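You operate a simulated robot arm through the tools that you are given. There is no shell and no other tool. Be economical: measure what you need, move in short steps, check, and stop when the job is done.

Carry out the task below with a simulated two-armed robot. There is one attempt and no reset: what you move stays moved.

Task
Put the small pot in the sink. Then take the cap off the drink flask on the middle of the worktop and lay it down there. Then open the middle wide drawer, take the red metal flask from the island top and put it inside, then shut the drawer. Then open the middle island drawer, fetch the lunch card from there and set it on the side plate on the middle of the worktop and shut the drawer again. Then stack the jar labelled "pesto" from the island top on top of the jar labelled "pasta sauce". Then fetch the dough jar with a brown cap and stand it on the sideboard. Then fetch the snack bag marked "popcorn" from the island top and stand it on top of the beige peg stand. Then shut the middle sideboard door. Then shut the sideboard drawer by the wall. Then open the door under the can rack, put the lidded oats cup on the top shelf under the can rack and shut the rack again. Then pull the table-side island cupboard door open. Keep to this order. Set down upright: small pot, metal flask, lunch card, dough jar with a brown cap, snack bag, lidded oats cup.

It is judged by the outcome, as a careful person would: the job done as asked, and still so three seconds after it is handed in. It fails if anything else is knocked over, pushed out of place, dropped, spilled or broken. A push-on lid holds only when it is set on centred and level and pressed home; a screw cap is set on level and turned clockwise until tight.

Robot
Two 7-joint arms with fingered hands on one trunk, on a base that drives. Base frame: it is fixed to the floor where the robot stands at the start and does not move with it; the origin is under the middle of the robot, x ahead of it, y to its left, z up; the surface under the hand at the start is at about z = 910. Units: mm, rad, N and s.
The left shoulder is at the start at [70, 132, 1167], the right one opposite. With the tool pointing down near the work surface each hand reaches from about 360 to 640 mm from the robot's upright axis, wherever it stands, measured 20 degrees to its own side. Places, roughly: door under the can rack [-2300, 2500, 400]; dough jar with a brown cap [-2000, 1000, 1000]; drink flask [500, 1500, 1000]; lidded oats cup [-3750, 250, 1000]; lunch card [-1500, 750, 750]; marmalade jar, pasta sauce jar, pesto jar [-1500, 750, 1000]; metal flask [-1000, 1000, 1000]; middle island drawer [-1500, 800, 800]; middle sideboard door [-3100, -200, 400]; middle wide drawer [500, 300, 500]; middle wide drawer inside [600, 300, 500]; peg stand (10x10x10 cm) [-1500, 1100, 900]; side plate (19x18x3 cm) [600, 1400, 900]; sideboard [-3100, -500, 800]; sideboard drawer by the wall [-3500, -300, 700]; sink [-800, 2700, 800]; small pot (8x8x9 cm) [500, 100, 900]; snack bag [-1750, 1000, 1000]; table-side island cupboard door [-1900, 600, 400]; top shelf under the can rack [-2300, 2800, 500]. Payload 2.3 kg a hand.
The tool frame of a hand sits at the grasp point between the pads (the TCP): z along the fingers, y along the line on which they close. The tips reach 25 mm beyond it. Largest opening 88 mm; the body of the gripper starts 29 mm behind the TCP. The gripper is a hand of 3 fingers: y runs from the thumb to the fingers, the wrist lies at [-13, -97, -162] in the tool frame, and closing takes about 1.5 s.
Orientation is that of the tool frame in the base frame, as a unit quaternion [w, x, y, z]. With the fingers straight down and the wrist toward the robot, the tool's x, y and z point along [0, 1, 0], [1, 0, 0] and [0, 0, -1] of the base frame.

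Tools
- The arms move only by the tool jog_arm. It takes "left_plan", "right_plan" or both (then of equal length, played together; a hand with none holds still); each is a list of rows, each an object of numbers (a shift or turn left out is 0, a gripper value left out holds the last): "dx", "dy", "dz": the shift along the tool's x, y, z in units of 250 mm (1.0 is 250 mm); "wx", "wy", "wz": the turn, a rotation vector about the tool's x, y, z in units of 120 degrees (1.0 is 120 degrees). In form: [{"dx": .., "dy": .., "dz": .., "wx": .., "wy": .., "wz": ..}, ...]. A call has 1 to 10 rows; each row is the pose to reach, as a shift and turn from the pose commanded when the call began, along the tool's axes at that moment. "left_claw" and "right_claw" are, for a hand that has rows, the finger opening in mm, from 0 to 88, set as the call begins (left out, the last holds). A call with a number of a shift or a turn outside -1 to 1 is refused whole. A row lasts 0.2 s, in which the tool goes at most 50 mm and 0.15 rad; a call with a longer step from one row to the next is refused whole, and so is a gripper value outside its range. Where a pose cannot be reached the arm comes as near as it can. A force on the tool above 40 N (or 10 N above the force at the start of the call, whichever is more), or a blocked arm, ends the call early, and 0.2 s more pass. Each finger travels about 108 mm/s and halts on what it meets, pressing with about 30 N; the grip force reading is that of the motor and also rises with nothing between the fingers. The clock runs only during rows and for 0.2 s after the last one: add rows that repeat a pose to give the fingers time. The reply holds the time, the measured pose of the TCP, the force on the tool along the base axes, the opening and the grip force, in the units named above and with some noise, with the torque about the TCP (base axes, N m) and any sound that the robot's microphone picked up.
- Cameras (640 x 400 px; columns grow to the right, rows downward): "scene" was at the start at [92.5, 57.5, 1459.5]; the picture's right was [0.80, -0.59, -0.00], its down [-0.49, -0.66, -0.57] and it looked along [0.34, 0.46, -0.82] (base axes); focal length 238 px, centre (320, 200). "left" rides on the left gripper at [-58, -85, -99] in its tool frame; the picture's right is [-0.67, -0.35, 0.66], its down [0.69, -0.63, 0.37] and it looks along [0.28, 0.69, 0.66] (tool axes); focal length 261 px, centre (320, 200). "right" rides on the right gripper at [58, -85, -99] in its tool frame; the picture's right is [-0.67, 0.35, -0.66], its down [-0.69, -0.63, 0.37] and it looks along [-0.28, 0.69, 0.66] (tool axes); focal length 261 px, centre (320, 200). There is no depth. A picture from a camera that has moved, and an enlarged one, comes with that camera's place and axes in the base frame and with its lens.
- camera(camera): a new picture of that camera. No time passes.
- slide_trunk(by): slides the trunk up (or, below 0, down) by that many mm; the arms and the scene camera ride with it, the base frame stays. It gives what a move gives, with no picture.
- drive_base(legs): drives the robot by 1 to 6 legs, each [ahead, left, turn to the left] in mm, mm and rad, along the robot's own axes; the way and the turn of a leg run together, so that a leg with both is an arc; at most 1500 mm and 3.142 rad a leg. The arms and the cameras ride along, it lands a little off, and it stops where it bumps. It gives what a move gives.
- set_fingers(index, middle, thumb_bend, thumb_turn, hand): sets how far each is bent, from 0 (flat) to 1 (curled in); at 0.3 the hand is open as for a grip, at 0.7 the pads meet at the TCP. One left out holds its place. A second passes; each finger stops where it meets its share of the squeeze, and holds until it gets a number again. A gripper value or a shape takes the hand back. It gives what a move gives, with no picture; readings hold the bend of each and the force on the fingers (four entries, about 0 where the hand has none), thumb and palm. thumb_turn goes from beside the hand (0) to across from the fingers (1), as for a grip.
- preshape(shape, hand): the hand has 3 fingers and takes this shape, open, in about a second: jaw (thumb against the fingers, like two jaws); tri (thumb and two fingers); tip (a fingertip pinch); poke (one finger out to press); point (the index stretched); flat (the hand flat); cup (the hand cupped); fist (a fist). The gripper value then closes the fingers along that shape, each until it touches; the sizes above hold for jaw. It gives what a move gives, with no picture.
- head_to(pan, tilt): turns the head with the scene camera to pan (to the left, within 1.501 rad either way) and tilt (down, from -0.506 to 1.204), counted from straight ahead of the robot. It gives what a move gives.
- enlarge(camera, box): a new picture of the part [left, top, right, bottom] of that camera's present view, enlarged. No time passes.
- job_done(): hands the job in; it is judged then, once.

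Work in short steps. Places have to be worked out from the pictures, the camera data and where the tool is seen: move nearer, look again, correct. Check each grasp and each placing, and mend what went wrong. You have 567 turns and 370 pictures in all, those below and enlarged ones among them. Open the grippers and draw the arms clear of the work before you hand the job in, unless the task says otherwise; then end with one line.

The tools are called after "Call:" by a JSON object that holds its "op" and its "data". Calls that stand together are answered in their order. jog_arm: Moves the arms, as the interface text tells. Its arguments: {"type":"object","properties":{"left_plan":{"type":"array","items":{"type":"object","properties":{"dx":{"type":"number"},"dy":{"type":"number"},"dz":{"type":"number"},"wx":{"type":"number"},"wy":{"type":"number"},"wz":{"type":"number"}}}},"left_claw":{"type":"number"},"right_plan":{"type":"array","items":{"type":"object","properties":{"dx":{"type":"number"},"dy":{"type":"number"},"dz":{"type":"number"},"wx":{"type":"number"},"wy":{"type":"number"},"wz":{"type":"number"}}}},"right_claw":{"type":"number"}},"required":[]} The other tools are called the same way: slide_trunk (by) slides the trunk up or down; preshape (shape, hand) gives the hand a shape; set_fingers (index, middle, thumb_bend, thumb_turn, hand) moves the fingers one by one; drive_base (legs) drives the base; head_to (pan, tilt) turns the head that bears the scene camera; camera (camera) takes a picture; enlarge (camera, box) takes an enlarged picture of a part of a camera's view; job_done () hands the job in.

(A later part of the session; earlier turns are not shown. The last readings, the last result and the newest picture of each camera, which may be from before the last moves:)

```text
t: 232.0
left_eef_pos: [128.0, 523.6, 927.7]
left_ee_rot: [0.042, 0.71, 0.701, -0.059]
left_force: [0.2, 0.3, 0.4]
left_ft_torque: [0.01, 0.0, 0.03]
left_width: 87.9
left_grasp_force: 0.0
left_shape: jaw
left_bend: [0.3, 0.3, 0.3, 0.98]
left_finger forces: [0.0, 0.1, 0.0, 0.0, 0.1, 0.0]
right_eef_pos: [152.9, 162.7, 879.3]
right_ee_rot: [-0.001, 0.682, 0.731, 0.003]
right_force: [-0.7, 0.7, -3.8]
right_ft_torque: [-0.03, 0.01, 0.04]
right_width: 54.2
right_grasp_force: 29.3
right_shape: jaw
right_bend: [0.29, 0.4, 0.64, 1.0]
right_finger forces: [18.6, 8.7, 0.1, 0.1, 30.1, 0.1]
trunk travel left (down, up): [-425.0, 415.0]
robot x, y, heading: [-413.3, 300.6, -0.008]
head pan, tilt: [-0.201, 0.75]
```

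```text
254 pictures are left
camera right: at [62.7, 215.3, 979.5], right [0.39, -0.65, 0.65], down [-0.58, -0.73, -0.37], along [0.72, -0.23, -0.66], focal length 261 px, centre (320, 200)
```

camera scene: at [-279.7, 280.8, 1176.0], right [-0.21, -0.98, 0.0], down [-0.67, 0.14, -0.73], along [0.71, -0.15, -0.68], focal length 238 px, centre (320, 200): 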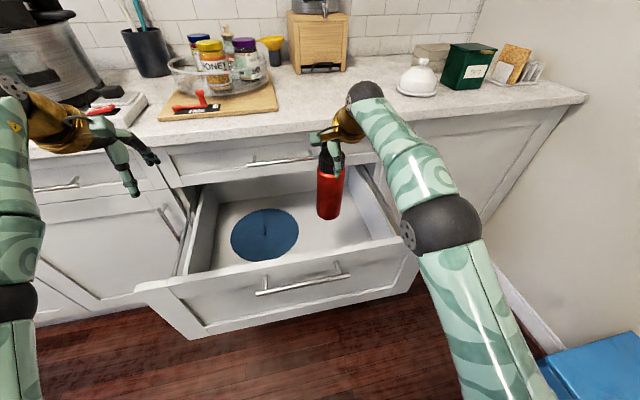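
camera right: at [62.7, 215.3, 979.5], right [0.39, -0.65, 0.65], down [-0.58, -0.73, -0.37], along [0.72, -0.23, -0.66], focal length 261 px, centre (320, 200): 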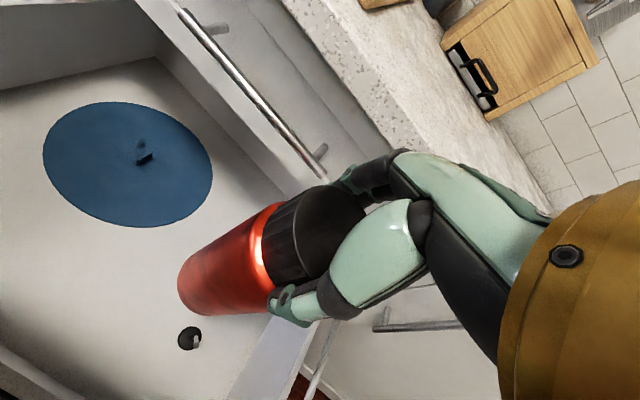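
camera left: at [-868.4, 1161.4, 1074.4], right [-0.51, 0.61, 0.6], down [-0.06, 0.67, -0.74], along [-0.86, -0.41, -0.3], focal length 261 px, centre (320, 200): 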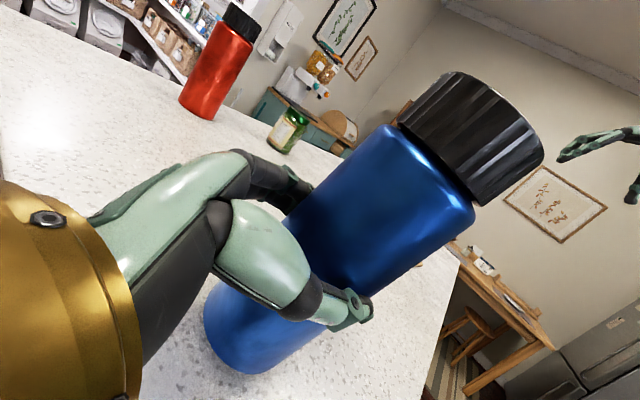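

A small dark object lies at ≈(154, 90) in the drawer; I shift the flask 25 mm to the left and lower with the arm.

Call:
{"op": "jog_arm", "data": {"right_plan": [{"dx": 0.1, "dy": -0.03, "dz": 0.1}, {"dx": 0.1, "dy": -0.03, "dz": 0.26}, {"dx": 0.1, "dy": -0.03, "dz": 0.42}, {"dx": 0.1, "dy": -0.03, "dz": 0.58}, {"dx": 0.1, "dy": -0.03, "dz": 0.68}, {"dx": 0.1, "dy": -0.03, "dz": 0.68}]}}

Call:
{"op": "camera", "data": {"camera": "scene"}}

Call:
{"op": "camera", "data": {"camera": "right"}}

```text
t: 233.4
left_eef_pos: [127.3, 523.8, 928.0]
left_ee_rot: [0.043, 0.71, 0.7, -0.059]
left_force: [-0.1, -0.6, -0.4]
left_ft_torque: [-0.01, 0.0, 0.01]
left_width: 87.9
left_grasp_force: 0.1
left_shape: jaw
left_bend: [0.3, 0.3, 0.3, 0.98]
left_finger forces: [0.0, 0.1, 0.1, 0.1, 0.0, 0.0]
right_eef_pos: [144.2, 189.0, 712.4]
right_ee_rot: [0.001, 0.682, 0.731, 0.004]
right_force: [-0.7, -0.2, -3.4]
right_ft_torque: [0.0, -0.01, 0.0]
right_width: 51.7
right_grasp_force: 29.8
right_shape: jaw
right_bend: [0.73, 0.4, 0.65, 1.0]
right_finger forces: [23.0, 8.6, 0.1, 0.0, 27.0, 0.1]
trunk travel left (down, up): [-425.0, 415.0]
robot x, y, heading: [-412.6, 297.9, -0.011]
head pan, tilt: [-0.201, 0.75]
```

```text
253 pictures are left
camera scene: at [-279.8, 280.9, 1176.0], right [-0.21, -0.98, 0.0], down [-0.67, 0.14, -0.73], along [0.71, -0.15, -0.68], focal length 238 px, centre (320, 200)
```

scene: 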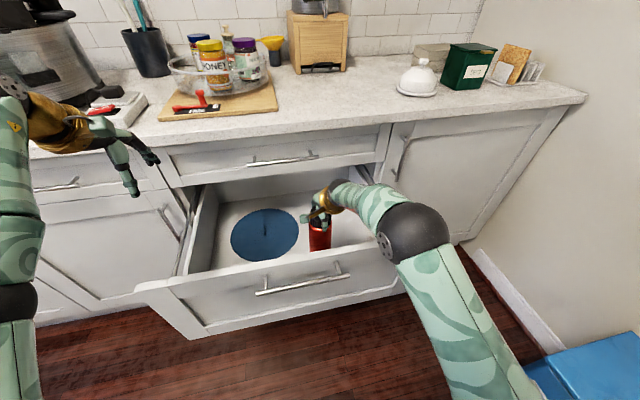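

```text
252 pictures are left
camera right: at [54.8, 241.3, 810.9], right [0.39, -0.65, 0.65], down [-0.58, -0.73, -0.37], along [0.72, -0.23, -0.66], focal length 261 px, centre (320, 200)
```

right: 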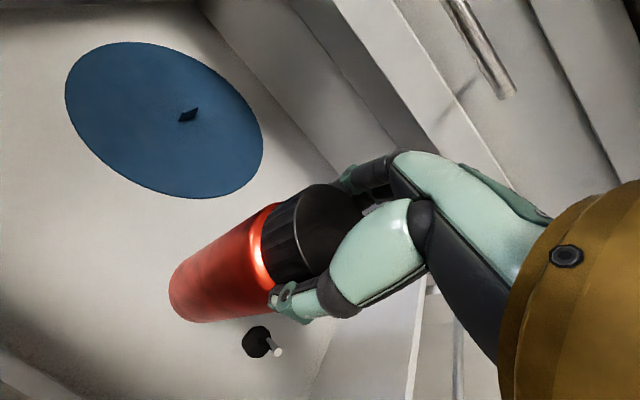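

Call:
{"op": "jog_arm", "data": {"right_plan": [{"dz": 0.06}, {"dz": 0.12}, {"dz": 0.18}, {"dz": 0.22}, {"dz": 0.24}, {"dz": 0.24}]}}

Call:
{"op": "camera", "data": {"camera": "scene"}}

Call:
{"op": "camera", "data": {"camera": "right"}}

```text
t: 234.8
left_eef_pos: [125.4, 524.4, 929.1]
left_ee_rot: [0.043, 0.71, 0.7, -0.058]
left_force: [0.2, 0.3, 0.5]
left_ft_torque: [0.03, 0.01, 0.01]
left_width: 88.3
left_grasp_force: 0.2
left_shape: jaw
left_bend: [0.3, 0.3, 0.3, 0.98]
left_finger forces: [0.0, 0.0, 0.0, 0.0, 0.0, 0.0]
right_eef_pos: [143.2, 189.3, 653.4]
right_ee_rot: [0.003, 0.682, 0.732, 0.004]
right_force: [0.4, 2.1, 6.6]
right_ft_torque: [0.01, -0.17, 0.05]
right_width: 52.3
right_grasp_force: 30.5
right_shape: jaw
right_bend: [0.73, 0.4, 0.65, 1.0]
right_finger forces: [23.8, 10.1, 0.1, 0.0, 28.2, 0.0]
trunk travel left (down, up): [-425.0, 415.0]
robot x, y, heading: [-409.3, 298.9, -0.01]
head pan, tilt: [-0.201, 0.75]
```

```text
251 pictures are left
camera scene: at [-281.9, 281.8, 1176.4], right [-0.21, -0.98, 0.0], down [-0.67, 0.14, -0.73], along [0.72, -0.15, -0.68], focal length 238 px, centre (320, 200)
```

scene: 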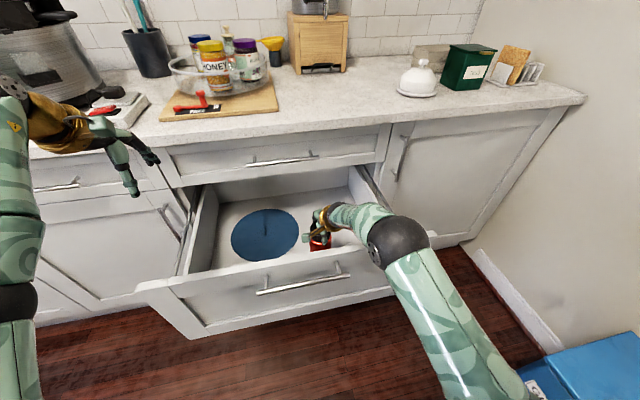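

```text
250 pictures are left
camera right: at [53.0, 241.9, 751.3], right [0.39, -0.65, 0.66], down [-0.58, -0.73, -0.37], along [0.72, -0.23, -0.65], focal length 261 px, centre (320, 200)
```

right: 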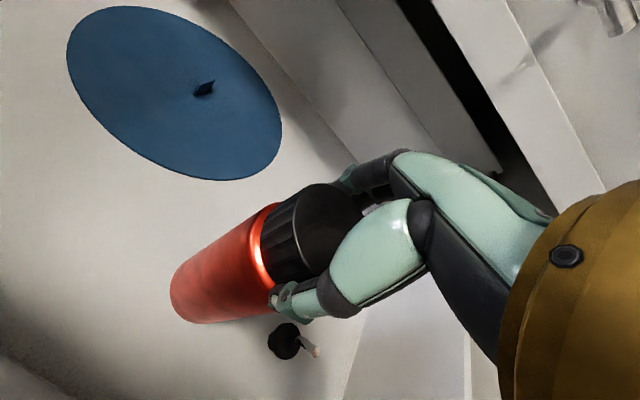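

The flask has touched the drawer floor (force sign flipped). I press 2 mm and open.

Call:
{"op": "jog_arm", "data": {"right_plan": [{"dz": 0.008}, {"dz": 0.012}]}}

Call:
{"op": "jog_arm", "data": {"right_plan": [{}, {}, {}, {}, {}], "right_claw": 88}}

Call:
{"op": "camera", "data": {"camera": "right"}}

```text
t: 235.4
left_eef_pos: [122.7, 524.7, 930.0]
left_ee_rot: [0.045, 0.711, 0.7, -0.058]
left_force: [0.2, -0.6, -0.3]
left_ft_torque: [0.02, 0.0, -0.02]
left_width: 87.5
left_grasp_force: 0.0
left_shape: jaw
left_bend: [0.3, 0.3, 0.3, 0.98]
left_finger forces: [0.1, 0.0, 0.0, 0.0, 0.0, 0.0]
right_eef_pos: [142.7, 188.7, 651.9]
right_ee_rot: [0.004, 0.681, 0.732, 0.007]
right_force: [2.4, 2.6, 20.5]
right_ft_torque: [0.02, -0.06, 0.03]
right_width: 51.9
right_grasp_force: 30.1
right_shape: jaw
right_bend: [0.73, 0.4, 0.65, 1.0]
right_finger forces: [26.9, 11.6, 0.1, 0.0, 34.4, 0.0]
trunk travel left (down, up): [-425.0, 415.0]
robot x, y, heading: [-410.1, 299.8, -0.012]
head pan, tilt: [-0.201, 0.75]
```

```text
t: 236.6
left_eef_pos: [126.1, 523.1, 928.1]
left_ee_rot: [0.042, 0.71, 0.7, -0.059]
left_force: [-0.3, -0.4, 0.0]
left_ft_torque: [-0.01, 0.01, -0.03]
left_width: 87.7
left_grasp_force: 0.1
left_shape: jaw
left_bend: [0.3, 0.3, 0.3, 0.98]
left_finger forces: [0.0, 0.0, 0.0, 0.0, 0.0, 0.0]
right_eef_pos: [142.3, 187.4, 650.0]
right_ee_rot: [0.0, 0.682, 0.731, 0.003]
right_force: [0.2, -0.5, 0.4]
right_ft_torque: [-0.04, 0.02, 0.0]
right_width: 87.0
right_grasp_force: 0.0
right_shape: jaw
right_bend: [0.3, 0.3, 0.3, 0.98]
right_finger forces: [0.0, 0.0, 0.0, 0.1, 0.0, 0.1]
trunk travel left (down, up): [-425.0, 415.0]
robot x, y, heading: [-414.7, 301.2, -0.01]
head pan, tilt: [-0.201, 0.75]
```

```text
249 pictures are left
camera right: at [53.3, 240.8, 747.2], right [0.39, -0.65, 0.65], down [-0.58, -0.73, -0.37], along [0.72, -0.23, -0.66], focal length 261 px, centre (320, 200)
```

right: 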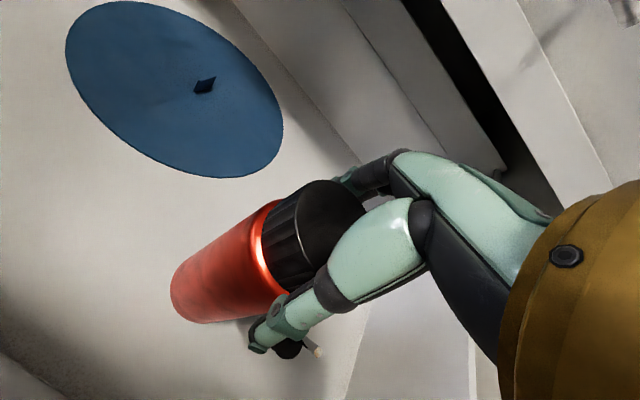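

Released. I shift 4 mm toward the finger side and rise.

Call:
{"op": "jog_arm", "data": {"right_plan": [{"dy": 0.014}, {"dy": 0.014, "dz": -0.08}, {"dy": 0.014, "dz": -0.2}, {"dy": 0.014, "dz": -0.38}, {"dz": -0.56}, {"dz": -0.74}, {"dz": -0.9}, {"dz": -1.0}]}}

Call:
{"op": "camera", "data": {"camera": "right"}}

Call:
{"op": "camera", "data": {"camera": "scene"}}

```text
t: 238.4
left_eef_pos: [127.6, 524.2, 928.1]
left_ee_rot: [0.042, 0.71, 0.7, -0.058]
left_force: [0.0, -0.4, 0.3]
left_ft_torque: [-0.04, 0.02, 0.02]
left_width: 87.7
left_grasp_force: 0.0
left_shape: jaw
left_bend: [0.3, 0.3, 0.3, 0.98]
left_finger forces: [0.0, 0.0, 0.1, 0.1, 0.0, 0.1]
right_eef_pos: [142.0, 187.7, 898.9]
right_ee_rot: [0.0, 0.681, 0.732, 0.004]
right_force: [1.0, -0.1, -0.1]
right_ft_torque: [0.0, 0.02, 0.02]
right_width: 87.6
right_grasp_force: 0.1
right_shape: jaw
right_bend: [0.3, 0.3, 0.3, 0.98]
right_finger forces: [0.0, 0.0, 0.1, 0.0, 0.0, 0.0]
trunk travel left (down, up): [-425.0, 415.0]
robot x, y, heading: [-414.9, 299.4, -0.009]
head pan, tilt: [-0.201, 0.75]
```

```text
248 pictures are left
camera right: at [51.9, 240.6, 998.1], right [0.39, -0.65, 0.65], down [-0.58, -0.73, -0.37], along [0.72, -0.23, -0.66], focal length 261 px, centre (320, 200)
```

right: 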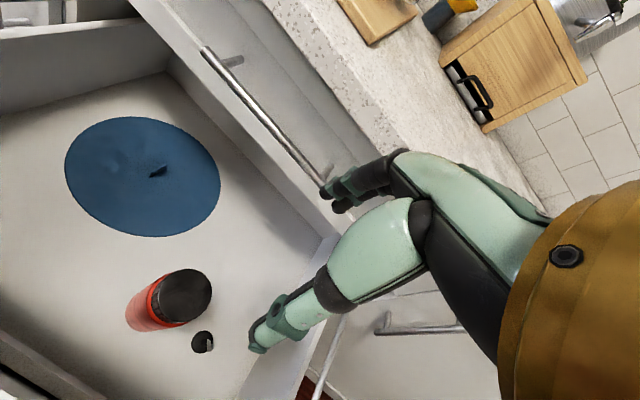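

```text
247 pictures are left
camera scene: at [-280.3, 281.0, 1176.1], right [-0.21, -0.98, 0.0], down [-0.67, 0.14, -0.73], along [0.71, -0.15, -0.68], focal length 238 px, centre (320, 200)
```

scene: 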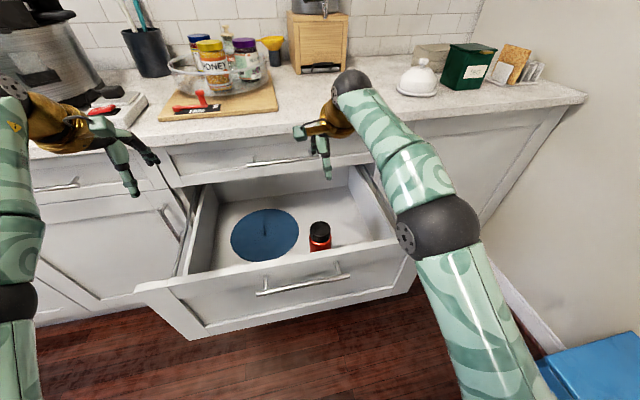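

The flask stands upright in the drawer. To shut it I retract both hands, lower, and push on the handle with closed fingers.

Call:
{"op": "jog_arm", "data": {"left_plan": [{"dy": -0.15}, {"dy": -0.3}, {"dy": -0.45}, {"dy": -0.6}, {"dy": -0.7}], "right_plan": [{"dy": -0.15}, {"dy": -0.3}, {"dy": -0.45}, {"dy": -0.6}, {"dy": -0.68}], "right_claw": 0}}

Call:
{"op": "drive_base", "data": {"legs": [[-110, 90, 0]]}}

Call:
{"op": "slide_trunk", "data": {"by": -200}}

Call:
{"op": "camera", "data": {"camera": "scene"}}

```text
t: 239.6
left_eef_pos: [-45.8, 530.9, 931.1]
left_ee_rot: [0.044, 0.712, 0.699, -0.055]
left_force: [0.7, 1.2, -2.1]
left_ft_torque: [-0.07, -0.05, 0.03]
left_width: 87.8
left_grasp_force: 0.1
left_shape: jaw
left_bend: [0.3, 0.3, 0.3, 0.98]
left_finger forces: [0.1, 0.0, 0.1, 0.1, 0.0, 0.0]
left hand out of reach, approached as far as the arm can: row 1, 2, 3
right_eef_pos: [-24.1, 185.4, 875.2]
right_ee_rot: [-0.048, 0.668, 0.741, -0.049]
right_force: [-0.4, 1.8, -0.7]
right_ft_torque: [-0.04, 0.01, 0.01]
right_width: 0.1
right_grasp_force: 30.5
right_shape: jaw
right_bend: [0.7, 0.7, 0.37, 1.0]
right_finger forces: [0.0, 0.0, 0.0, 0.1, 0.0, 0.1]
right hand out of reach, approached as far as the arm can: row 4, 5
trunk travel left (down, up): [-425.0, 415.0]
robot x, y, heading: [-413.0, 298.4, -0.011]
head pan, tilt: [-0.201, 0.75]
```

```text
t: 240.9
left_eef_pos: [-158.4, 615.7, 930.3]
left_ee_rot: [0.043, 0.711, 0.7, -0.059]
left_force: [0.6, -0.7, 0.5]
left_ft_torque: [0.0, 0.02, 0.01]
left_width: 87.9
left_grasp_force: 0.0
left_shape: jaw
left_bend: [0.3, 0.3, 0.3, 0.98]
left_finger forces: [0.0, 0.1, 0.0, 0.1, 0.0, 0.1]
right_eef_pos: [-135.1, 269.0, 876.9]
right_ee_rot: [-0.048, 0.669, 0.741, -0.046]
right_force: [1.1, 0.5, 0.3]
right_ft_torque: [0.0, 0.0, 0.01]
right_width: 0.0
right_grasp_force: 30.4
right_shape: jaw
right_bend: [0.7, 0.7, 0.37, 1.0]
right_finger forces: [0.0, 0.0, 0.1, 0.1, 0.1, 0.1]
trunk travel left (down, up): [-425.0, 415.0]
robot x, y, heading: [-518.2, 389.7, -0.014]
head pan, tilt: [-0.201, 0.75]
```

```text
t: 243.1
left_eef_pos: [-157.3, 615.9, 730.1]
left_ee_rot: [0.042, 0.711, 0.7, -0.059]
left_force: [0.8, 0.0, 1.2]
left_ft_torque: [0.03, 0.01, 0.0]
left_width: 87.8
left_grasp_force: 0.0
left_shape: jaw
left_bend: [0.3, 0.3, 0.3, 0.98]
left_finger forces: [0.1, 0.1, 0.0, 0.0, 0.0, 0.1]
right_eef_pos: [-133.8, 269.6, 676.1]
right_ee_rot: [-0.048, 0.669, 0.74, -0.046]
right_force: [0.2, -1.1, -0.5]
right_ft_torque: [0.03, 0.01, -0.03]
right_width: 0.1
right_grasp_force: 30.0
right_shape: jaw
right_bend: [0.7, 0.7, 0.37, 1.0]
right_finger forces: [0.1, 0.1, 0.0, 0.1, 0.1, 0.0]
trunk travel left (down, up): [-225.0, 615.0]
robot x, y, heading: [-521.2, 389.3, -0.011]
head pan, tilt: [-0.201, 0.75]
```

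```text
246 pictures are left
camera scene: at [-389.7, 370.5, 976.1], right [-0.21, -0.98, 0.0], down [-0.67, 0.14, -0.73], along [0.71, -0.15, -0.68], focal length 238 px, centre (320, 200)
```

scene: 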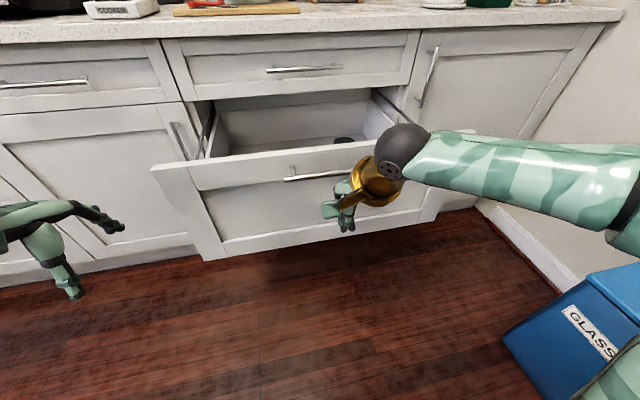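

Hand is at handle height in front of the bar. I drive ahead slowly to make contact.

Call:
{"op": "drive_base", "data": {"legs": [[70, 0, 0]]}}

Call:
{"op": "camera", "data": {"camera": "scene"}}

```text
t: 244.1
left_eef_pos: [-86.1, 614.6, 729.4]
left_ee_rot: [0.043, 0.712, 0.699, -0.059]
left_force: [0.0, -0.7, -0.1]
left_ft_torque: [0.01, 0.02, 0.02]
left_width: 87.9
left_grasp_force: 0.1
left_shape: jaw
left_bend: [0.3, 0.3, 0.3, 0.98]
left_finger forces: [0.0, 0.1, 0.0, 0.0, 0.1, 0.1]
right_eef_pos: [-64.9, 267.0, 677.0]
right_ee_rot: [-0.048, 0.67, 0.739, -0.046]
right_force: [1.5, -0.9, -0.7]
right_ft_torque: [0.0, 0.02, -0.04]
right_width: 0.0
right_grasp_force: 30.0
right_shape: jaw
right_bend: [0.7, 0.7, 0.75, 1.0]
right_finger forces: [0.0, 0.1, 0.0, 0.0, 0.0, 0.1]
trunk travel left (down, up): [-225.0, 615.0]
robot x, y, heading: [-449.1, 389.9, -0.008]
head pan, tilt: [-0.201, 0.75]
```

```text
245 pictures are left
camera scene: at [-319.4, 369.5, 976.0], right [-0.21, -0.98, 0.0], down [-0.67, 0.14, -0.73], along [0.71, -0.15, -0.68], focal length 238 px, centre (320, 200)
```

scene: 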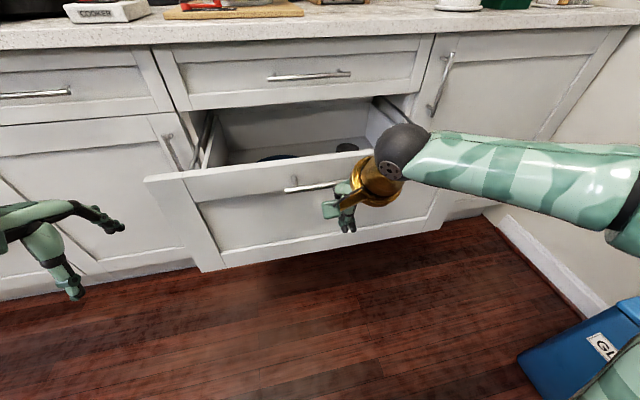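

Call:
{"op": "jog_arm", "data": {"right_plan": [{"dy": 0.04}, {"dy": 0.08}, {"dy": 0.12}, {"dy": 0.16}, {"dy": 0.2}]}}

Call:
{"op": "camera", "data": {"camera": "scene"}}

```text
t: 245.3
left_eef_pos: [-86.3, 614.6, 729.9]
left_ee_rot: [0.043, 0.711, 0.699, -0.059]
left_force: [0.4, -0.8, 0.6]
left_ft_torque: [0.03, -0.01, 0.02]
left_width: 88.2
left_grasp_force: 0.0
left_shape: jaw
left_bend: [0.3, 0.3, 0.3, 0.98]
left_finger forces: [0.1, 0.0, 0.1, 0.1, 0.0, 0.0]
right_eef_pos: [-15.0, 272.5, 670.0]
right_ee_rot: [-0.048, 0.67, 0.739, -0.046]
right_force: [0.4, -0.1, -0.5]
right_ft_torque: [0.0, 0.02, -0.01]
right_width: 0.0
right_grasp_force: 30.1
right_shape: jaw
right_bend: [0.7, 0.7, 0.75, 1.0]
right_finger forces: [0.1, 0.0, 0.1, 0.1, 0.0, 0.1]
trunk travel left (down, up): [-225.0, 615.0]
robot x, y, heading: [-450.1, 388.3, -0.009]
head pan, tilt: [-0.201, 0.75]
```

```text
244 pictures are left
camera scene: at [-319.5, 369.6, 976.0], right [-0.21, -0.98, 0.0], down [-0.67, 0.14, -0.73], along [0.71, -0.15, -0.68], focal length 238 px, centre (320, 200)
```

scene: 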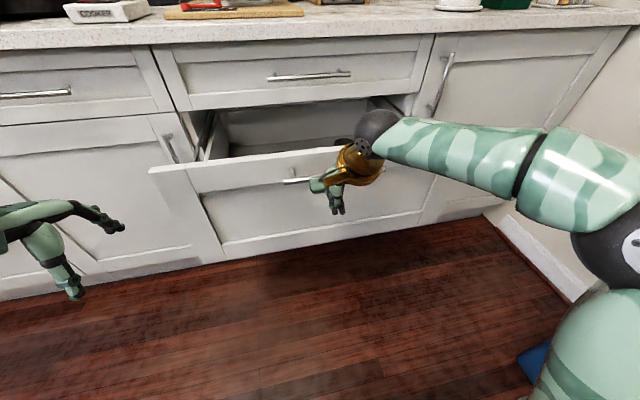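

The drawer is moving in with the push (little friction). I continue by driving ahead.

Call:
{"op": "drive_base", "data": {"legs": [[130, 0, 0], [90, 0, 0]]}}

Call:
{"op": "camera", "data": {"camera": "scene"}}

```text
t: 247.3
left_eef_pos: [131.6, 612.3, 729.0]
left_ee_rot: [0.041, 0.712, 0.699, -0.06]
left_force: [0.5, -0.4, 0.5]
left_ft_torque: [-0.03, -0.01, -0.02]
left_width: 87.9
left_grasp_force: 0.0
left_shape: jaw
left_bend: [0.3, 0.3, 0.3, 0.98]
left_finger forces: [0.1, 0.0, 0.0, 0.0, 0.0, 0.0]
right_eef_pos: [203.7, 268.5, 670.5]
right_ee_rot: [-0.048, 0.67, 0.739, -0.046]
right_force: [-0.2, -0.2, -1.2]
right_ft_torque: [-0.02, 0.0, 0.01]
right_width: 0.2
right_grasp_force: 30.0
right_shape: jaw
right_bend: [0.7, 0.7, 0.75, 1.0]
right_finger forces: [0.1, 0.1, 0.1, 0.0, 0.1, 0.1]
trunk travel left (down, up): [-225.0, 615.0]
robot x, y, heading: [-232.4, 386.3, -0.011]
head pan, tilt: [-0.201, 0.75]
```

```text
243 pictures are left
camera scene: at [-100.9, 366.6, 976.0], right [-0.21, -0.98, 0.0], down [-0.67, 0.14, -0.73], along [0.71, -0.16, -0.68], focal length 238 px, centre (320, 200)
```

scene: 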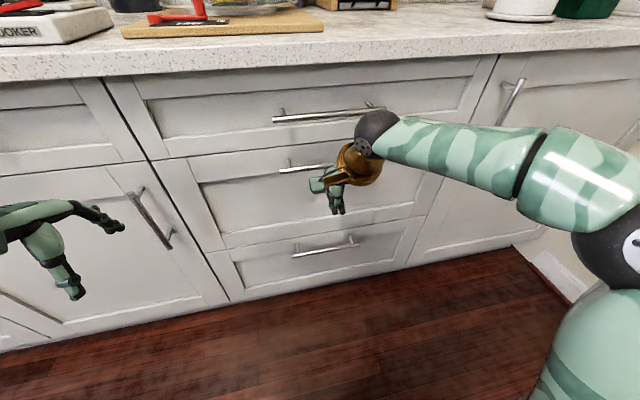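

Nearly closed. I push the last bit with the arm until resistance.

Call:
{"op": "jog_arm", "data": {"right_plan": [{"dy": 0.05}, {"dy": 0.1}, {"dy": 0.15}, {"dy": 0.2}, {"dy": 0.25}]}}

Call:
{"op": "camera", "data": {"camera": "scene"}}

```text
t: 248.3
left_eef_pos: [124.0, 610.0, 733.3]
left_ee_rot: [0.047, 0.714, 0.696, -0.056]
left_force: [0.3, -0.1, 0.3]
left_ft_torque: [-0.06, 0.01, -0.01]
left_width: 87.8
left_grasp_force: 0.1
left_shape: jaw
left_bend: [0.3, 0.3, 0.3, 0.98]
left_finger forces: [0.1, 0.1, 0.0, 0.1, 0.1, 0.0]
right_eef_pos: [240.8, 274.2, 668.9]
right_ee_rot: [-0.049, 0.671, 0.738, -0.048]
right_force: [-28.2, 0.0, 10.2]
right_ft_torque: [-0.06, -1.35, -0.18]
right_width: 0.0
right_grasp_force: 30.5
right_shape: jaw
right_bend: [0.7, 0.7, 0.76, 1.0]
right_finger forces: [0.0, 29.6, 0.1, 0.0, 0.0, 0.0]
trunk travel left (down, up): [-225.0, 615.0]
robot x, y, heading: [-233.9, 385.4, -0.016]
head pan, tilt: [-0.201, 0.75]
stopped in row 5 (right hand): the force on the tool passed its limit at 50 N (the readings are from after the stop); the commanded pose is now the measured one
```

```text
242 pictures are left
camera scene: at [-111.5, 366.4, 977.6], right [-0.22, -0.98, 0.0], down [-0.66, 0.15, -0.74], along [0.72, -0.16, -0.68], focal length 238 px, centre (320, 200)
```

scene: 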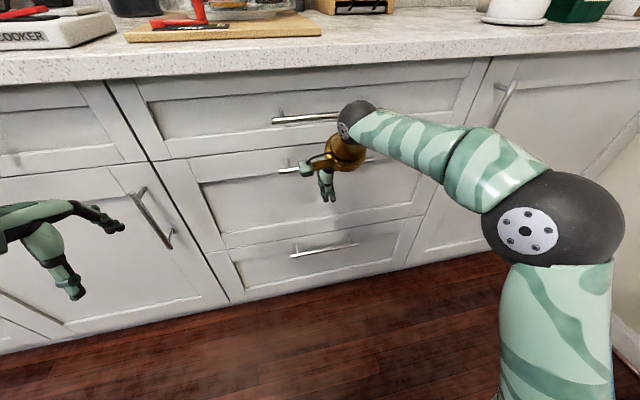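

Drawer shut (stop force 50 N). I back away, raise the trunk to travel height and head to the island's south side.

Call:
{"op": "drive_base", "data": {"legs": [[-250, 0, 0]]}}

Call:
{"op": "slide_trunk", "data": {"by": 500}}

Call:
{"op": "jog_arm", "data": {"right_plan": [{"dz": -0.1, "dy": -0.1}, {"dz": -0.2, "dy": -0.2}, {"dz": -0.2, "dy": -0.2}], "right_claw": 88}}

Call:
{"op": "drive_base", "data": {"legs": [[0, -250, 0], [0, 0, 1.545], [0, 1000, 0]]}}

Call:
{"op": "head_to", "data": {"pan": 0, "tilt": 0.7}}

Call:
{"op": "camera", "data": {"camera": "scene"}}

```text
t: 250.1
left_eef_pos: [-118.3, 614.0, 730.9]
left_ee_rot: [0.043, 0.713, 0.697, -0.059]
left_force: [-0.2, -0.5, 0.0]
left_ft_torque: [-0.05, 0.01, 0.02]
left_width: 87.9
left_grasp_force: 0.0
left_shape: jaw
left_bend: [0.3, 0.3, 0.3, 0.98]
left_finger forces: [0.1, 0.0, 0.1, 0.0, 0.0, 0.0]
right_eef_pos: [-0.4, 277.2, 662.3]
right_ee_rot: [-0.051, 0.671, 0.738, -0.051]
right_force: [-0.2, -0.6, 0.5]
right_ft_torque: [0.0, 0.01, 0.0]
right_width: 0.0
right_grasp_force: 30.2
right_shape: jaw
right_bend: [0.7, 0.7, 0.76, 1.0]
right_finger forces: [0.1, 0.1, 0.1, 0.0, 0.0, 0.1]
trunk travel left (down, up): [-225.0, 615.0]
robot x, y, heading: [-482.3, 389.0, -0.019]
head pan, tilt: [-0.201, 0.75]
```

```text
refused: 500 is not a number from -400 to 400
```

```text
t: 250.9
left_eef_pos: [-117.2, 613.9, 729.4]
left_ee_rot: [0.043, 0.713, 0.697, -0.059]
left_force: [0.4, -0.8, 0.1]
left_ft_torque: [-0.03, 0.0, 0.0]
left_width: 88.3
left_grasp_force: 0.1
left_shape: jaw
left_bend: [0.3, 0.3, 0.3, 0.98]
left_finger forces: [0.0, 0.0, 0.1, 0.1, 0.0, 0.0]
right_eef_pos: [-42.3, 271.6, 719.1]
right_ee_rot: [-0.052, 0.671, 0.738, -0.052]
right_force: [0.2, -0.1, -0.1]
right_ft_torque: [0.01, 0.0, 0.03]
right_width: 87.7
right_grasp_force: 0.1
right_shape: jaw
right_bend: [0.3, 0.3, 0.3, 0.98]
right_finger forces: [0.0, 0.1, 0.1, 0.0, 0.0, 0.1]
trunk travel left (down, up): [-225.0, 615.0]
robot x, y, heading: [-483.4, 387.3, -0.014]
head pan, tilt: [-0.201, 0.75]
```

```text
t: 259.4
left_eef_pos: [-1271.4, 523.0, 731.8]
left_ee_rot: [0.071, 0.027, 0.997, -0.011]
left_force: [0.6, -0.3, -0.1]
left_ft_torque: [0.01, 0.02, -0.02]
left_width: 87.9
left_grasp_force: 0.1
left_shape: jaw
left_bend: [0.3, 0.3, 0.3, 0.98]
left_finger forces: [0.0, 0.1, 0.1, 0.0, 0.1, 0.0]
right_eef_pos: [-915.2, 589.1, 719.4]
right_ee_rot: [0.011, -0.021, 0.997, -0.075]
right_force: [8.8, -9.9, 2.9]
right_ft_torque: [0.16, -0.3, -0.37]
right_width: 86.8
right_grasp_force: 0.1
right_shape: jaw
right_bend: [0.39, 0.3, 0.3, 0.97]
right_finger forces: [22.6, 0.1, 0.1, 0.0, 0.0, 0.0]
trunk travel left (down, up): [-225.0, 615.0]
robot x, y, heading: [-1056.0, 156.4, 1.527]
head pan, tilt: [-0.201, 0.75]
stopped in leg 3: the force on the tool passed its limit at 80 N (the readings are from after the stop); the commanded pose is now the measured one
```

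```text
t: 260.1
left_eef_pos: [-1271.4, 523.0, 730.9]
left_ee_rot: [0.07, 0.025, 0.997, -0.011]
left_force: [0.2, 0.1, -0.5]
left_ft_torque: [-0.01, 0.01, 0.01]
left_width: 88.0
left_grasp_force: 0.0
left_shape: jaw
left_bend: [0.3, 0.3, 0.3, 0.98]
left_finger forces: [0.0, 0.0, 0.1, 0.0, 0.1, 0.0]
right_eef_pos: [-915.5, 588.1, 719.6]
right_ee_rot: [0.01, -0.023, 0.997, -0.076]
right_force: [15.4, -12.8, 3.4]
right_ft_torque: [0.16, -0.29, -0.59]
right_width: 86.8
right_grasp_force: 0.1
right_shape: jaw
right_bend: [0.39, 0.3, 0.3, 0.97]
right_finger forces: [26.2, 0.2, 0.1, 0.1, 0.0, 0.0]
trunk travel left (down, up): [-225.0, 615.0]
robot x, y, heading: [-1055.4, 155.0, 1.525]
head pan, tilt: [0.0, 0.7]
```

```text
241 pictures are left
camera scene: at [-1050.0, 286.6, 980.8], right [1.0, -0.05, 0.0], down [-0.03, -0.64, -0.77], along [0.03, 0.77, -0.64], focal length 238 px, centre (320, 200)
```

scene: 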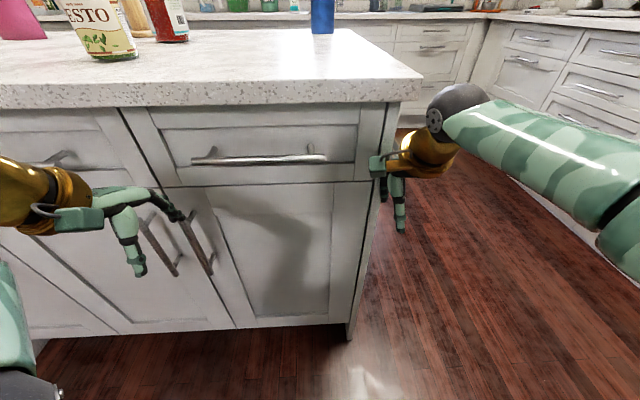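

The trunk slide was refused and the low right hand bumped the island corner; nothing was displaced. I back off and raise the trunk in two steps.

Call:
{"op": "drive_base", "data": {"legs": [[0, -50, 0], [-180, 0, 0]]}}

Call:
{"op": "slide_trunk", "data": {"by": 400}}

```text
t: 262.1
left_eef_pos: [-1230.5, 345.2, 729.8]
left_ee_rot: [0.072, 0.025, 0.997, -0.012]
left_force: [0.2, -0.4, -0.4]
left_ft_torque: [0.01, -0.02, 0.0]
left_width: 87.9
left_grasp_force: 0.1
left_shape: jaw
left_bend: [0.3, 0.3, 0.3, 0.98]
left_finger forces: [0.0, 0.0, 0.0, 0.0, 0.1, 0.0]
right_eef_pos: [-875.2, 410.5, 718.2]
right_ee_rot: [0.01, -0.023, 0.997, -0.076]
right_force: [-0.6, 0.2, -0.7]
right_ft_torque: [0.01, 0.04, 0.0]
right_width: 87.9
right_grasp_force: 0.1
right_shape: jaw
right_bend: [0.3, 0.3, 0.3, 0.97]
right_finger forces: [0.1, 0.0, 0.0, 0.0, 0.1, 0.0]
trunk travel left (down, up): [-225.0, 615.0]
robot x, y, heading: [-1012.3, -23.0, 1.527]
head pan, tilt: [0.0, 0.7]
```

```text
t: 266.0
left_eef_pos: [-1230.7, 344.4, 1129.8]
left_ee_rot: [0.072, 0.025, 0.997, -0.011]
left_force: [0.8, -1.2, -0.4]
left_ft_torque: [-0.02, 0.0, 0.02]
left_width: 88.1
left_grasp_force: 0.0
left_shape: jaw
left_bend: [0.3, 0.3, 0.3, 0.98]
left_finger forces: [0.0, 0.0, 0.1, 0.0, 0.1, 0.0]
right_eef_pos: [-877.2, 411.9, 1116.7]
right_ee_rot: [0.011, -0.023, 0.997, -0.078]
right_force: [-0.2, -0.2, -0.4]
right_ft_torque: [0.0, -0.01, -0.03]
right_width: 87.9
right_grasp_force: 0.0
right_shape: jaw
right_bend: [0.3, 0.3, 0.3, 0.97]
right_finger forces: [0.1, 0.1, 0.0, 0.0, 0.0, 0.0]
trunk travel left (down, up): [-625.0, 215.0]
robot x, y, heading: [-1014.3, -25.9, 1.527]
head pan, tilt: [0.0, 0.7]
```

Call:
{"op": "drive_base", "data": {"legs": [[0, 0, 0.044], [0, 480, 0]]}}

Call:
{"op": "camera", "data": {"camera": "scene"}}

```text
t: 269.2
left_eef_pos: [-1730.7, 332.2, 1130.3]
left_ee_rot: [0.072, -0.002, 0.997, -0.011]
left_force: [0.8, -1.0, 0.3]
left_ft_torque: [-0.04, -0.01, -0.03]
left_width: 87.9
left_grasp_force: 0.2
left_shape: jaw
left_bend: [0.3, 0.3, 0.3, 0.98]
left_finger forces: [0.0, 0.0, 0.0, 0.0, 0.0, 0.0]
right_eef_pos: [-1381.1, 415.9, 1117.4]
right_ee_rot: [0.012, -0.048, 0.996, -0.077]
right_force: [0.1, -0.2, -0.4]
right_ft_torque: [0.03, 0.0, -0.03]
right_width: 87.8
right_grasp_force: 0.0
right_shape: jaw
right_bend: [0.3, 0.3, 0.3, 0.97]
right_finger forces: [0.1, 0.1, 0.1, 0.1, 0.0, 0.0]
trunk travel left (down, up): [-625.0, 215.0]
robot x, y, heading: [-1499.9, -29.3, 1.577]
head pan, tilt: [0.0, 0.7]
```

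```text
240 pictures are left
camera scene: at [-1498.3, 108.5, 1380.4], right [1.0, 0.01, 0.0], down [0.0, -0.64, -0.76], along [-0.01, 0.76, -0.64], focal length 238 px, centre (320, 200)
```

scene: 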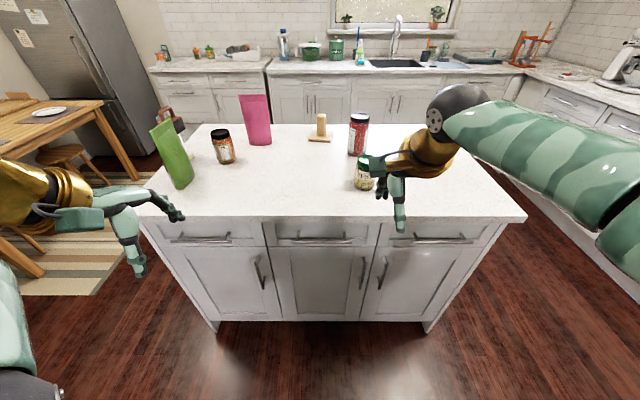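

Call:
{"op": "enlarge", "data": {"camera": "scene", "box": [220, 200, 420, 325]}}

```text
3.20 times, centred on (320, 262) of scene
camera zoom: at [-1498.3, 108.5, 1380.4], right [1.0, 0.01, 0.0], down [0.0, -0.64, -0.76], along [-0.01, 0.76, -0.64], focal length 760 px, centre (320, 0)
```

zoom: 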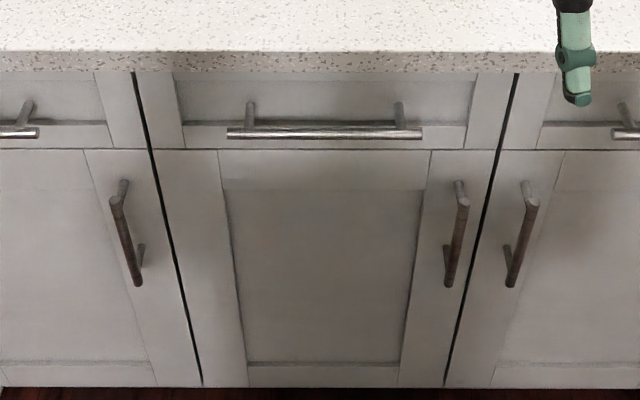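

Middle island drawer handle: centre ≈[−1500, 583, 813]. I turn the right hand horizontal (correcting its small tilt) while clear of the island.

Call:
{"op": "jog_arm", "data": {"right_plan": [{"wx": -0.05, "wy": 0.006, "wz": 0.023}, {"wx": -0.0735, "wy": 0.0115, "wz": 0.046}]}}

Call:
{"op": "jog_arm", "data": {"right_plan": [{"wx": -0.07, "dz": -0.02, "dy": 0.04}, {"wx": -0.14, "dz": -0.04, "dy": 0.08}, {"wx": -0.21, "dz": -0.06, "dy": 0.12}, {"wx": -0.28, "dz": -0.08, "dy": 0.16}, {"wx": -0.35, "dz": -0.1, "dy": 0.2}, {"wx": -0.42, "dz": -0.12, "dy": 0.24}, {"wx": -0.49, "dz": -0.14, "dy": 0.28}, {"wx": -0.56, "dz": -0.16, "dy": 0.32}, {"wx": -0.63, "dz": -0.18, "dy": 0.36}, {"wx": -0.7, "dz": -0.2, "dy": 0.4}]}}

Call:
{"op": "slide_trunk", "data": {"by": -100}}

```text
t: 269.8
left_eef_pos: [-1732.7, 332.0, 1129.6]
left_ee_rot: [0.073, -0.001, 0.997, -0.011]
left_force: [-0.1, 0.9, -0.3]
left_ft_torque: [0.0, -0.01, 0.03]
left_width: 88.1
left_grasp_force: 0.0
left_shape: jaw
left_bend: [0.3, 0.3, 0.3, 0.98]
left_finger forces: [0.1, 0.0, 0.0, 0.1, 0.0, 0.0]
right_eef_pos: [-1380.9, 414.8, 1117.9]
right_ee_rot: [-0.001, 0.0, 1.0, 0.001]
right_force: [0.4, -0.3, 0.0]
right_ft_torque: [0.03, 0.01, 0.0]
right_width: 87.7
right_grasp_force: 0.1
right_shape: jaw
right_bend: [0.3, 0.3, 0.3, 0.97]
right_finger forces: [0.1, 0.0, 0.0, 0.0, 0.0, 0.1]
trunk travel left (down, up): [-625.0, 215.0]
robot x, y, heading: [-1495.7, -30.1, 1.574]
head pan, tilt: [0.0, 0.7]
```

```text
t: 272.0
left_eef_pos: [-1735.3, 333.8, 1129.3]
left_ee_rot: [0.074, -0.001, 0.997, -0.012]
left_force: [-0.8, 0.6, 0.7]
left_ft_torque: [-0.04, -0.01, -0.01]
left_width: 88.1
left_grasp_force: 0.1
left_shape: jaw
left_bend: [0.3, 0.3, 0.3, 0.98]
left_finger forces: [0.0, 0.0, 0.0, 0.1, 0.0, 0.1]
right_eef_pos: [-1411.8, 517.4, 1170.8]
right_ee_rot: [0.004, 0.003, 0.743, 0.67]
right_force: [0.4, -0.4, -0.7]
right_ft_torque: [-0.02, -0.03, 0.0]
right_width: 88.0
right_grasp_force: 0.0
right_shape: jaw
right_bend: [0.3, 0.3, 0.3, 0.98]
right_finger forces: [0.1, 0.0, 0.0, 0.0, 0.0, 0.1]
right hand out of reach, approached as far as the arm can: row 8, 9, 10
trunk travel left (down, up): [-625.0, 215.0]
robot x, y, heading: [-1496.7, -25.3, 1.579]
head pan, tilt: [0.0, 0.7]
```

```text
t: 273.4
left_eef_pos: [-1731.7, 331.9, 1029.5]
left_ee_rot: [0.072, 0.0, 0.997, -0.01]
left_force: [0.6, -0.1, 0.6]
left_ft_torque: [-0.01, 0.0, 0.0]
left_width: 88.2
left_grasp_force: 0.1
left_shape: jaw
left_bend: [0.3, 0.3, 0.3, 0.98]
left_finger forces: [0.0, 0.1, 0.0, 0.0, 0.1, 0.1]
right_eef_pos: [-1406.4, 514.8, 1071.0]
right_ee_rot: [0.003, 0.005, 0.744, 0.668]
right_force: [-0.7, -0.2, -0.9]
right_ft_torque: [0.03, 0.02, 0.01]
right_width: 87.9
right_grasp_force: 0.1
right_shape: jaw
right_bend: [0.3, 0.3, 0.3, 0.98]
right_finger forces: [0.0, 0.0, 0.0, 0.0, 0.1, 0.0]
trunk travel left (down, up): [-525.0, 315.0]
robot x, y, heading: [-1501.5, -26.5, 1.579]
head pan, tilt: [0.0, 0.7]
```

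Hand horizontal at relative (541 ahead, 95 right). I shift the base left 94 mm and lower the trunk to handle height.

Call:
{"op": "drive_base", "data": {"legs": [[-30, 94, 0]]}}

Call:
{"op": "slide_trunk", "data": {"by": -250}}

Call:
{"op": "camera", "data": {"camera": "scene"}}

Call:
{"op": "camera", "data": {"camera": "right"}}

```text
t: 274.5
left_eef_pos: [-1824.0, 301.7, 1030.0]
left_ee_rot: [0.072, 0.0, 0.997, -0.011]
left_force: [0.6, 0.1, 0.7]
left_ft_torque: [0.01, 0.0, 0.01]
left_width: 87.6
left_grasp_force: 0.1
left_shape: jaw
left_bend: [0.3, 0.3, 0.3, 0.98]
left_finger forces: [0.1, 0.1, 0.0, 0.0, 0.0, 0.0]
right_eef_pos: [-1499.6, 484.0, 1069.4]
right_ee_rot: [0.003, 0.005, 0.744, 0.668]
right_force: [-0.2, -0.5, -0.2]
right_ft_torque: [-0.03, 0.02, -0.01]
right_width: 87.8
right_grasp_force: 0.0
right_shape: jaw
right_bend: [0.3, 0.3, 0.3, 0.98]
right_finger forces: [0.0, 0.1, 0.0, 0.0, 0.1, 0.0]
trunk travel left (down, up): [-525.0, 315.0]
robot x, y, heading: [-1594.4, -57.7, 1.572]
head pan, tilt: [0.0, 0.7]
```

```text
t: 277.1
left_eef_pos: [-1825.8, 301.6, 779.6]
left_ee_rot: [0.072, 0.0, 0.997, -0.011]
left_force: [0.1, 0.5, -0.2]
left_ft_torque: [-0.01, 0.0, 0.05]
left_width: 87.7
left_grasp_force: 0.0
left_shape: jaw
left_bend: [0.3, 0.3, 0.3, 0.98]
left_finger forces: [0.0, 0.0, 0.0, 0.0, 0.0, 0.0]
right_eef_pos: [-1501.5, 484.3, 820.5]
right_ee_rot: [0.005, 0.006, 0.744, 0.668]
right_force: [-0.6, 0.0, -0.3]
right_ft_torque: [0.01, -0.05, -0.01]
right_width: 87.7
right_grasp_force: 0.0
right_shape: jaw
right_bend: [0.3, 0.3, 0.3, 0.98]
right_finger forces: [0.1, 0.0, 0.0, 0.0, 0.1, 0.0]
trunk travel left (down, up): [-275.0, 565.0]
robot x, y, heading: [-1592.0, -57.1, 1.58]
head pan, tilt: [0.0, 0.7]
```

```text
238 pictures are left
camera scene: at [-1593.5, 77.9, 1030.4], right [1.0, 0.0, 0.0], down [0.0, -0.64, -0.76], along [0.0, 0.76, -0.64], focal length 238 px, centre (320, 200)
```

scene: 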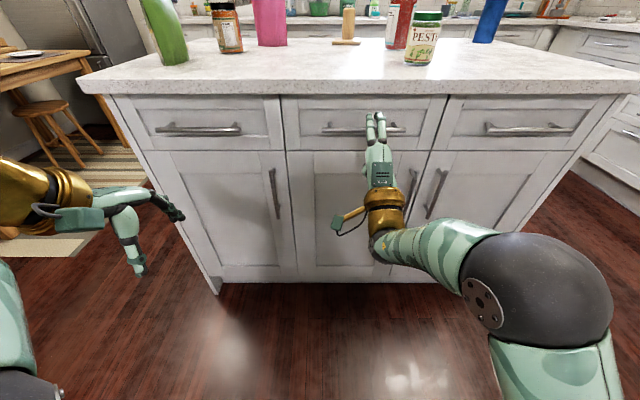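

```text
237 pictures are left
camera right: at [-1560.5, 378.9, 745.4], right [0.66, -0.62, 0.42], down [0.69, 0.29, -0.67], along [0.3, 0.73, 0.62], focal length 261 px, centre (320, 200)
```

right: 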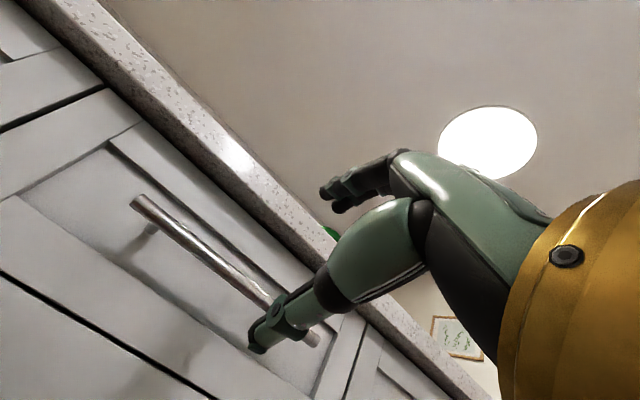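

I narrow the opening to 50 mm (worktop overhang above) and advance onto the bar.

Call:
{"op": "jog_arm", "data": {"right_plan": [{}, {"dy": -0.02}, {"dz": 0.1, "dy": -0.02}, {"dz": 0.2, "dy": -0.02}, {"dz": 0.3, "dy": -0.02}, {"dz": 0.375, "dy": -0.02}, {"dz": 0.375, "dy": -0.02}], "right_claw": 50}}

Call:
{"op": "camera", "data": {"camera": "right"}}

Call:
{"op": "enlarge", "data": {"camera": "scene", "box": [280, 80, 460, 200]}}

```text
t: 278.7
left_eef_pos: [-1826.0, 302.7, 779.6]
left_ee_rot: [0.073, 0.0, 0.997, -0.011]
left_force: [0.2, 0.3, 0.4]
left_ft_torque: [-0.02, -0.01, -0.01]
left_width: 87.8
left_grasp_force: 0.0
left_shape: jaw
left_bend: [0.3, 0.3, 0.3, 0.98]
left_finger forces: [0.1, 0.1, 0.1, 0.0, 0.1, 0.0]
right_eef_pos: [-1499.8, 576.5, 805.3]
right_ee_rot: [0.005, 0.006, 0.744, 0.669]
right_force: [0.5, -0.4, 0.2]
right_ft_torque: [0.01, 0.02, -0.03]
right_width: 50.4
right_grasp_force: 0.0
right_shape: jaw
right_bend: [0.74, 0.42, 0.66, 1.0]
right_finger forces: [0.1, 0.0, 0.1, 0.0, 0.1, 0.0]
trunk travel left (down, up): [-275.0, 565.0]
robot x, y, heading: [-1591.0, -56.8, 1.574]
head pan, tilt: [0.0, 0.7]
```

```text
236 pictures are left
camera right: at [-1560.3, 472.0, 730.8], right [0.66, -0.62, 0.42], down [0.69, 0.29, -0.67], along [0.3, 0.73, 0.62], focal length 261 px, centre (320, 200)
```

right: 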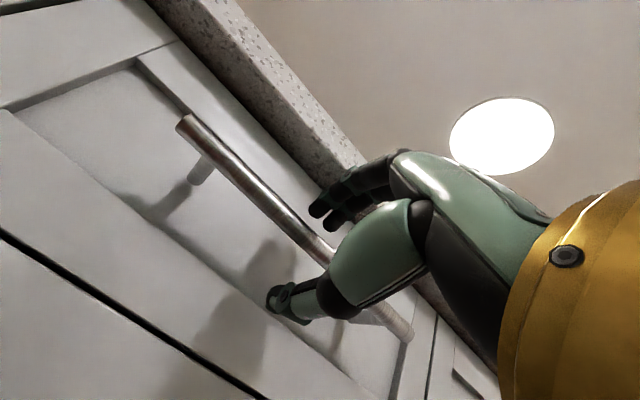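

```text
3.33 times, centred on (370, 140) of scene
camera zoom: at [-1593.5, 77.9, 1030.4], right [1.0, 0.0, 0.0], down [0.0, -0.64, -0.76], along [0.0, 0.76, -0.64], focal length 792 px, centre (153, 400)
```

zoom: 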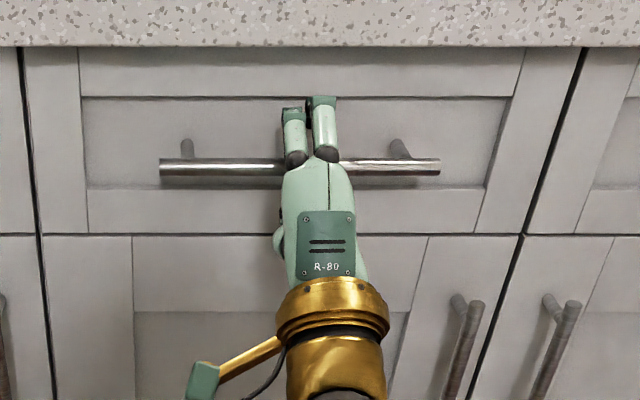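

Bar lies between fingers and thumb. I close.

Call:
{"op": "jog_arm", "data": {"right_plan": [{}, {}, {}, {}, {}], "right_claw": 0}}

Call:
{"op": "enlarge", "data": {"camera": "scene", "box": [280, 80, 460, 200]}}

```text
t: 279.9
left_eef_pos: [-1824.8, 303.9, 778.8]
left_ee_rot: [0.072, 0.0, 0.997, -0.012]
left_force: [0.1, -0.1, 0.3]
left_ft_torque: [0.0, -0.01, -0.01]
left_width: 87.7
left_grasp_force: 0.1
left_shape: jaw
left_bend: [0.3, 0.3, 0.3, 0.98]
left_finger forces: [0.0, 0.0, 0.0, 0.0, 0.0, 0.0]
right_eef_pos: [-1499.8, 579.5, 802.8]
right_ee_rot: [0.005, 0.007, 0.745, 0.667]
right_force: [-0.4, 6.7, -2.1]
right_ft_torque: [-0.02, 0.06, 0.02]
right_width: 5.4
right_grasp_force: 30.2
right_shape: jaw
right_bend: [0.72, 0.72, 0.75, 1.0]
right_finger forces: [15.2, 5.2, 0.0, 0.1, 23.5, 0.0]
trunk travel left (down, up): [-275.0, 565.0]
robot x, y, heading: [-1589.9, -58.3, 1.578]
head pan, tilt: [0.0, 0.7]
```

```text
3.33 times, centred on (370, 140) of scene
camera zoom: at [-1593.4, 80.5, 1030.0], right [1.0, 0.01, 0.0], down [0.0, -0.65, -0.76], along [0.0, 0.76, -0.65], focal length 792 px, centre (153, 400)
```

zoom: 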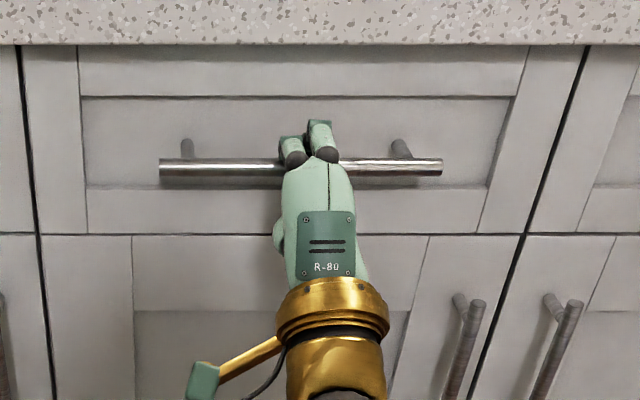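

Gripped. I drive back 180 mm to pull the drawer.

Call:
{"op": "drive_base", "data": {"legs": [[-180, 0, 0]]}}

Call:
{"op": "camera", "data": {"camera": "scene"}}

```text
t: 281.4
left_eef_pos: [-1824.4, 124.8, 778.8]
left_ee_rot: [0.072, 0.001, 0.997, -0.012]
left_force: [-0.6, 0.8, -0.1]
left_ft_torque: [-0.01, -0.02, -0.02]
left_width: 88.1
left_grasp_force: 0.1
left_shape: jaw
left_bend: [0.3, 0.3, 0.3, 0.98]
left_finger forces: [0.1, 0.0, 0.0, 0.0, 0.1, 0.0]
right_eef_pos: [-1499.8, 399.6, 803.8]
right_ee_rot: [0.005, 0.006, 0.744, 0.668]
right_force: [-3.1, 1.0, -7.5]
right_ft_torque: [-0.06, 0.03, 0.02]
right_width: 6.2
right_grasp_force: 29.9
right_shape: jaw
right_bend: [0.73, 0.72, 0.75, 1.0]
right_finger forces: [14.2, 4.1, 0.0, 0.0, 23.9, 0.0]
trunk travel left (down, up): [-275.0, 565.0]
robot x, y, heading: [-1591.1, -235.4, 1.578]
head pan, tilt: [0.0, 0.7]
```

```text
233 pictures are left
camera scene: at [-1593.0, -98.7, 1030.0], right [1.0, 0.0, 0.0], down [0.0, -0.65, -0.76], along [0.0, 0.76, -0.65], focal length 238 px, centre (320, 200)
```

scene: 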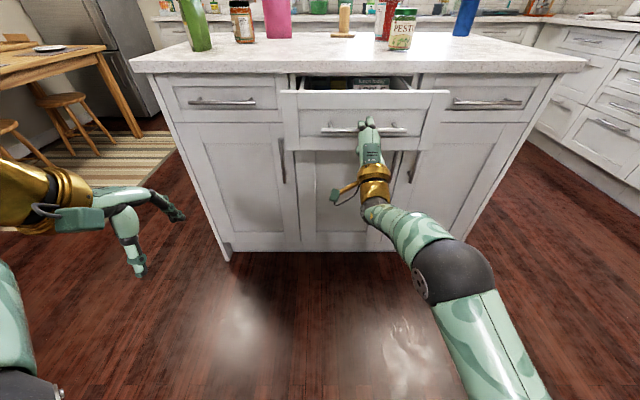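

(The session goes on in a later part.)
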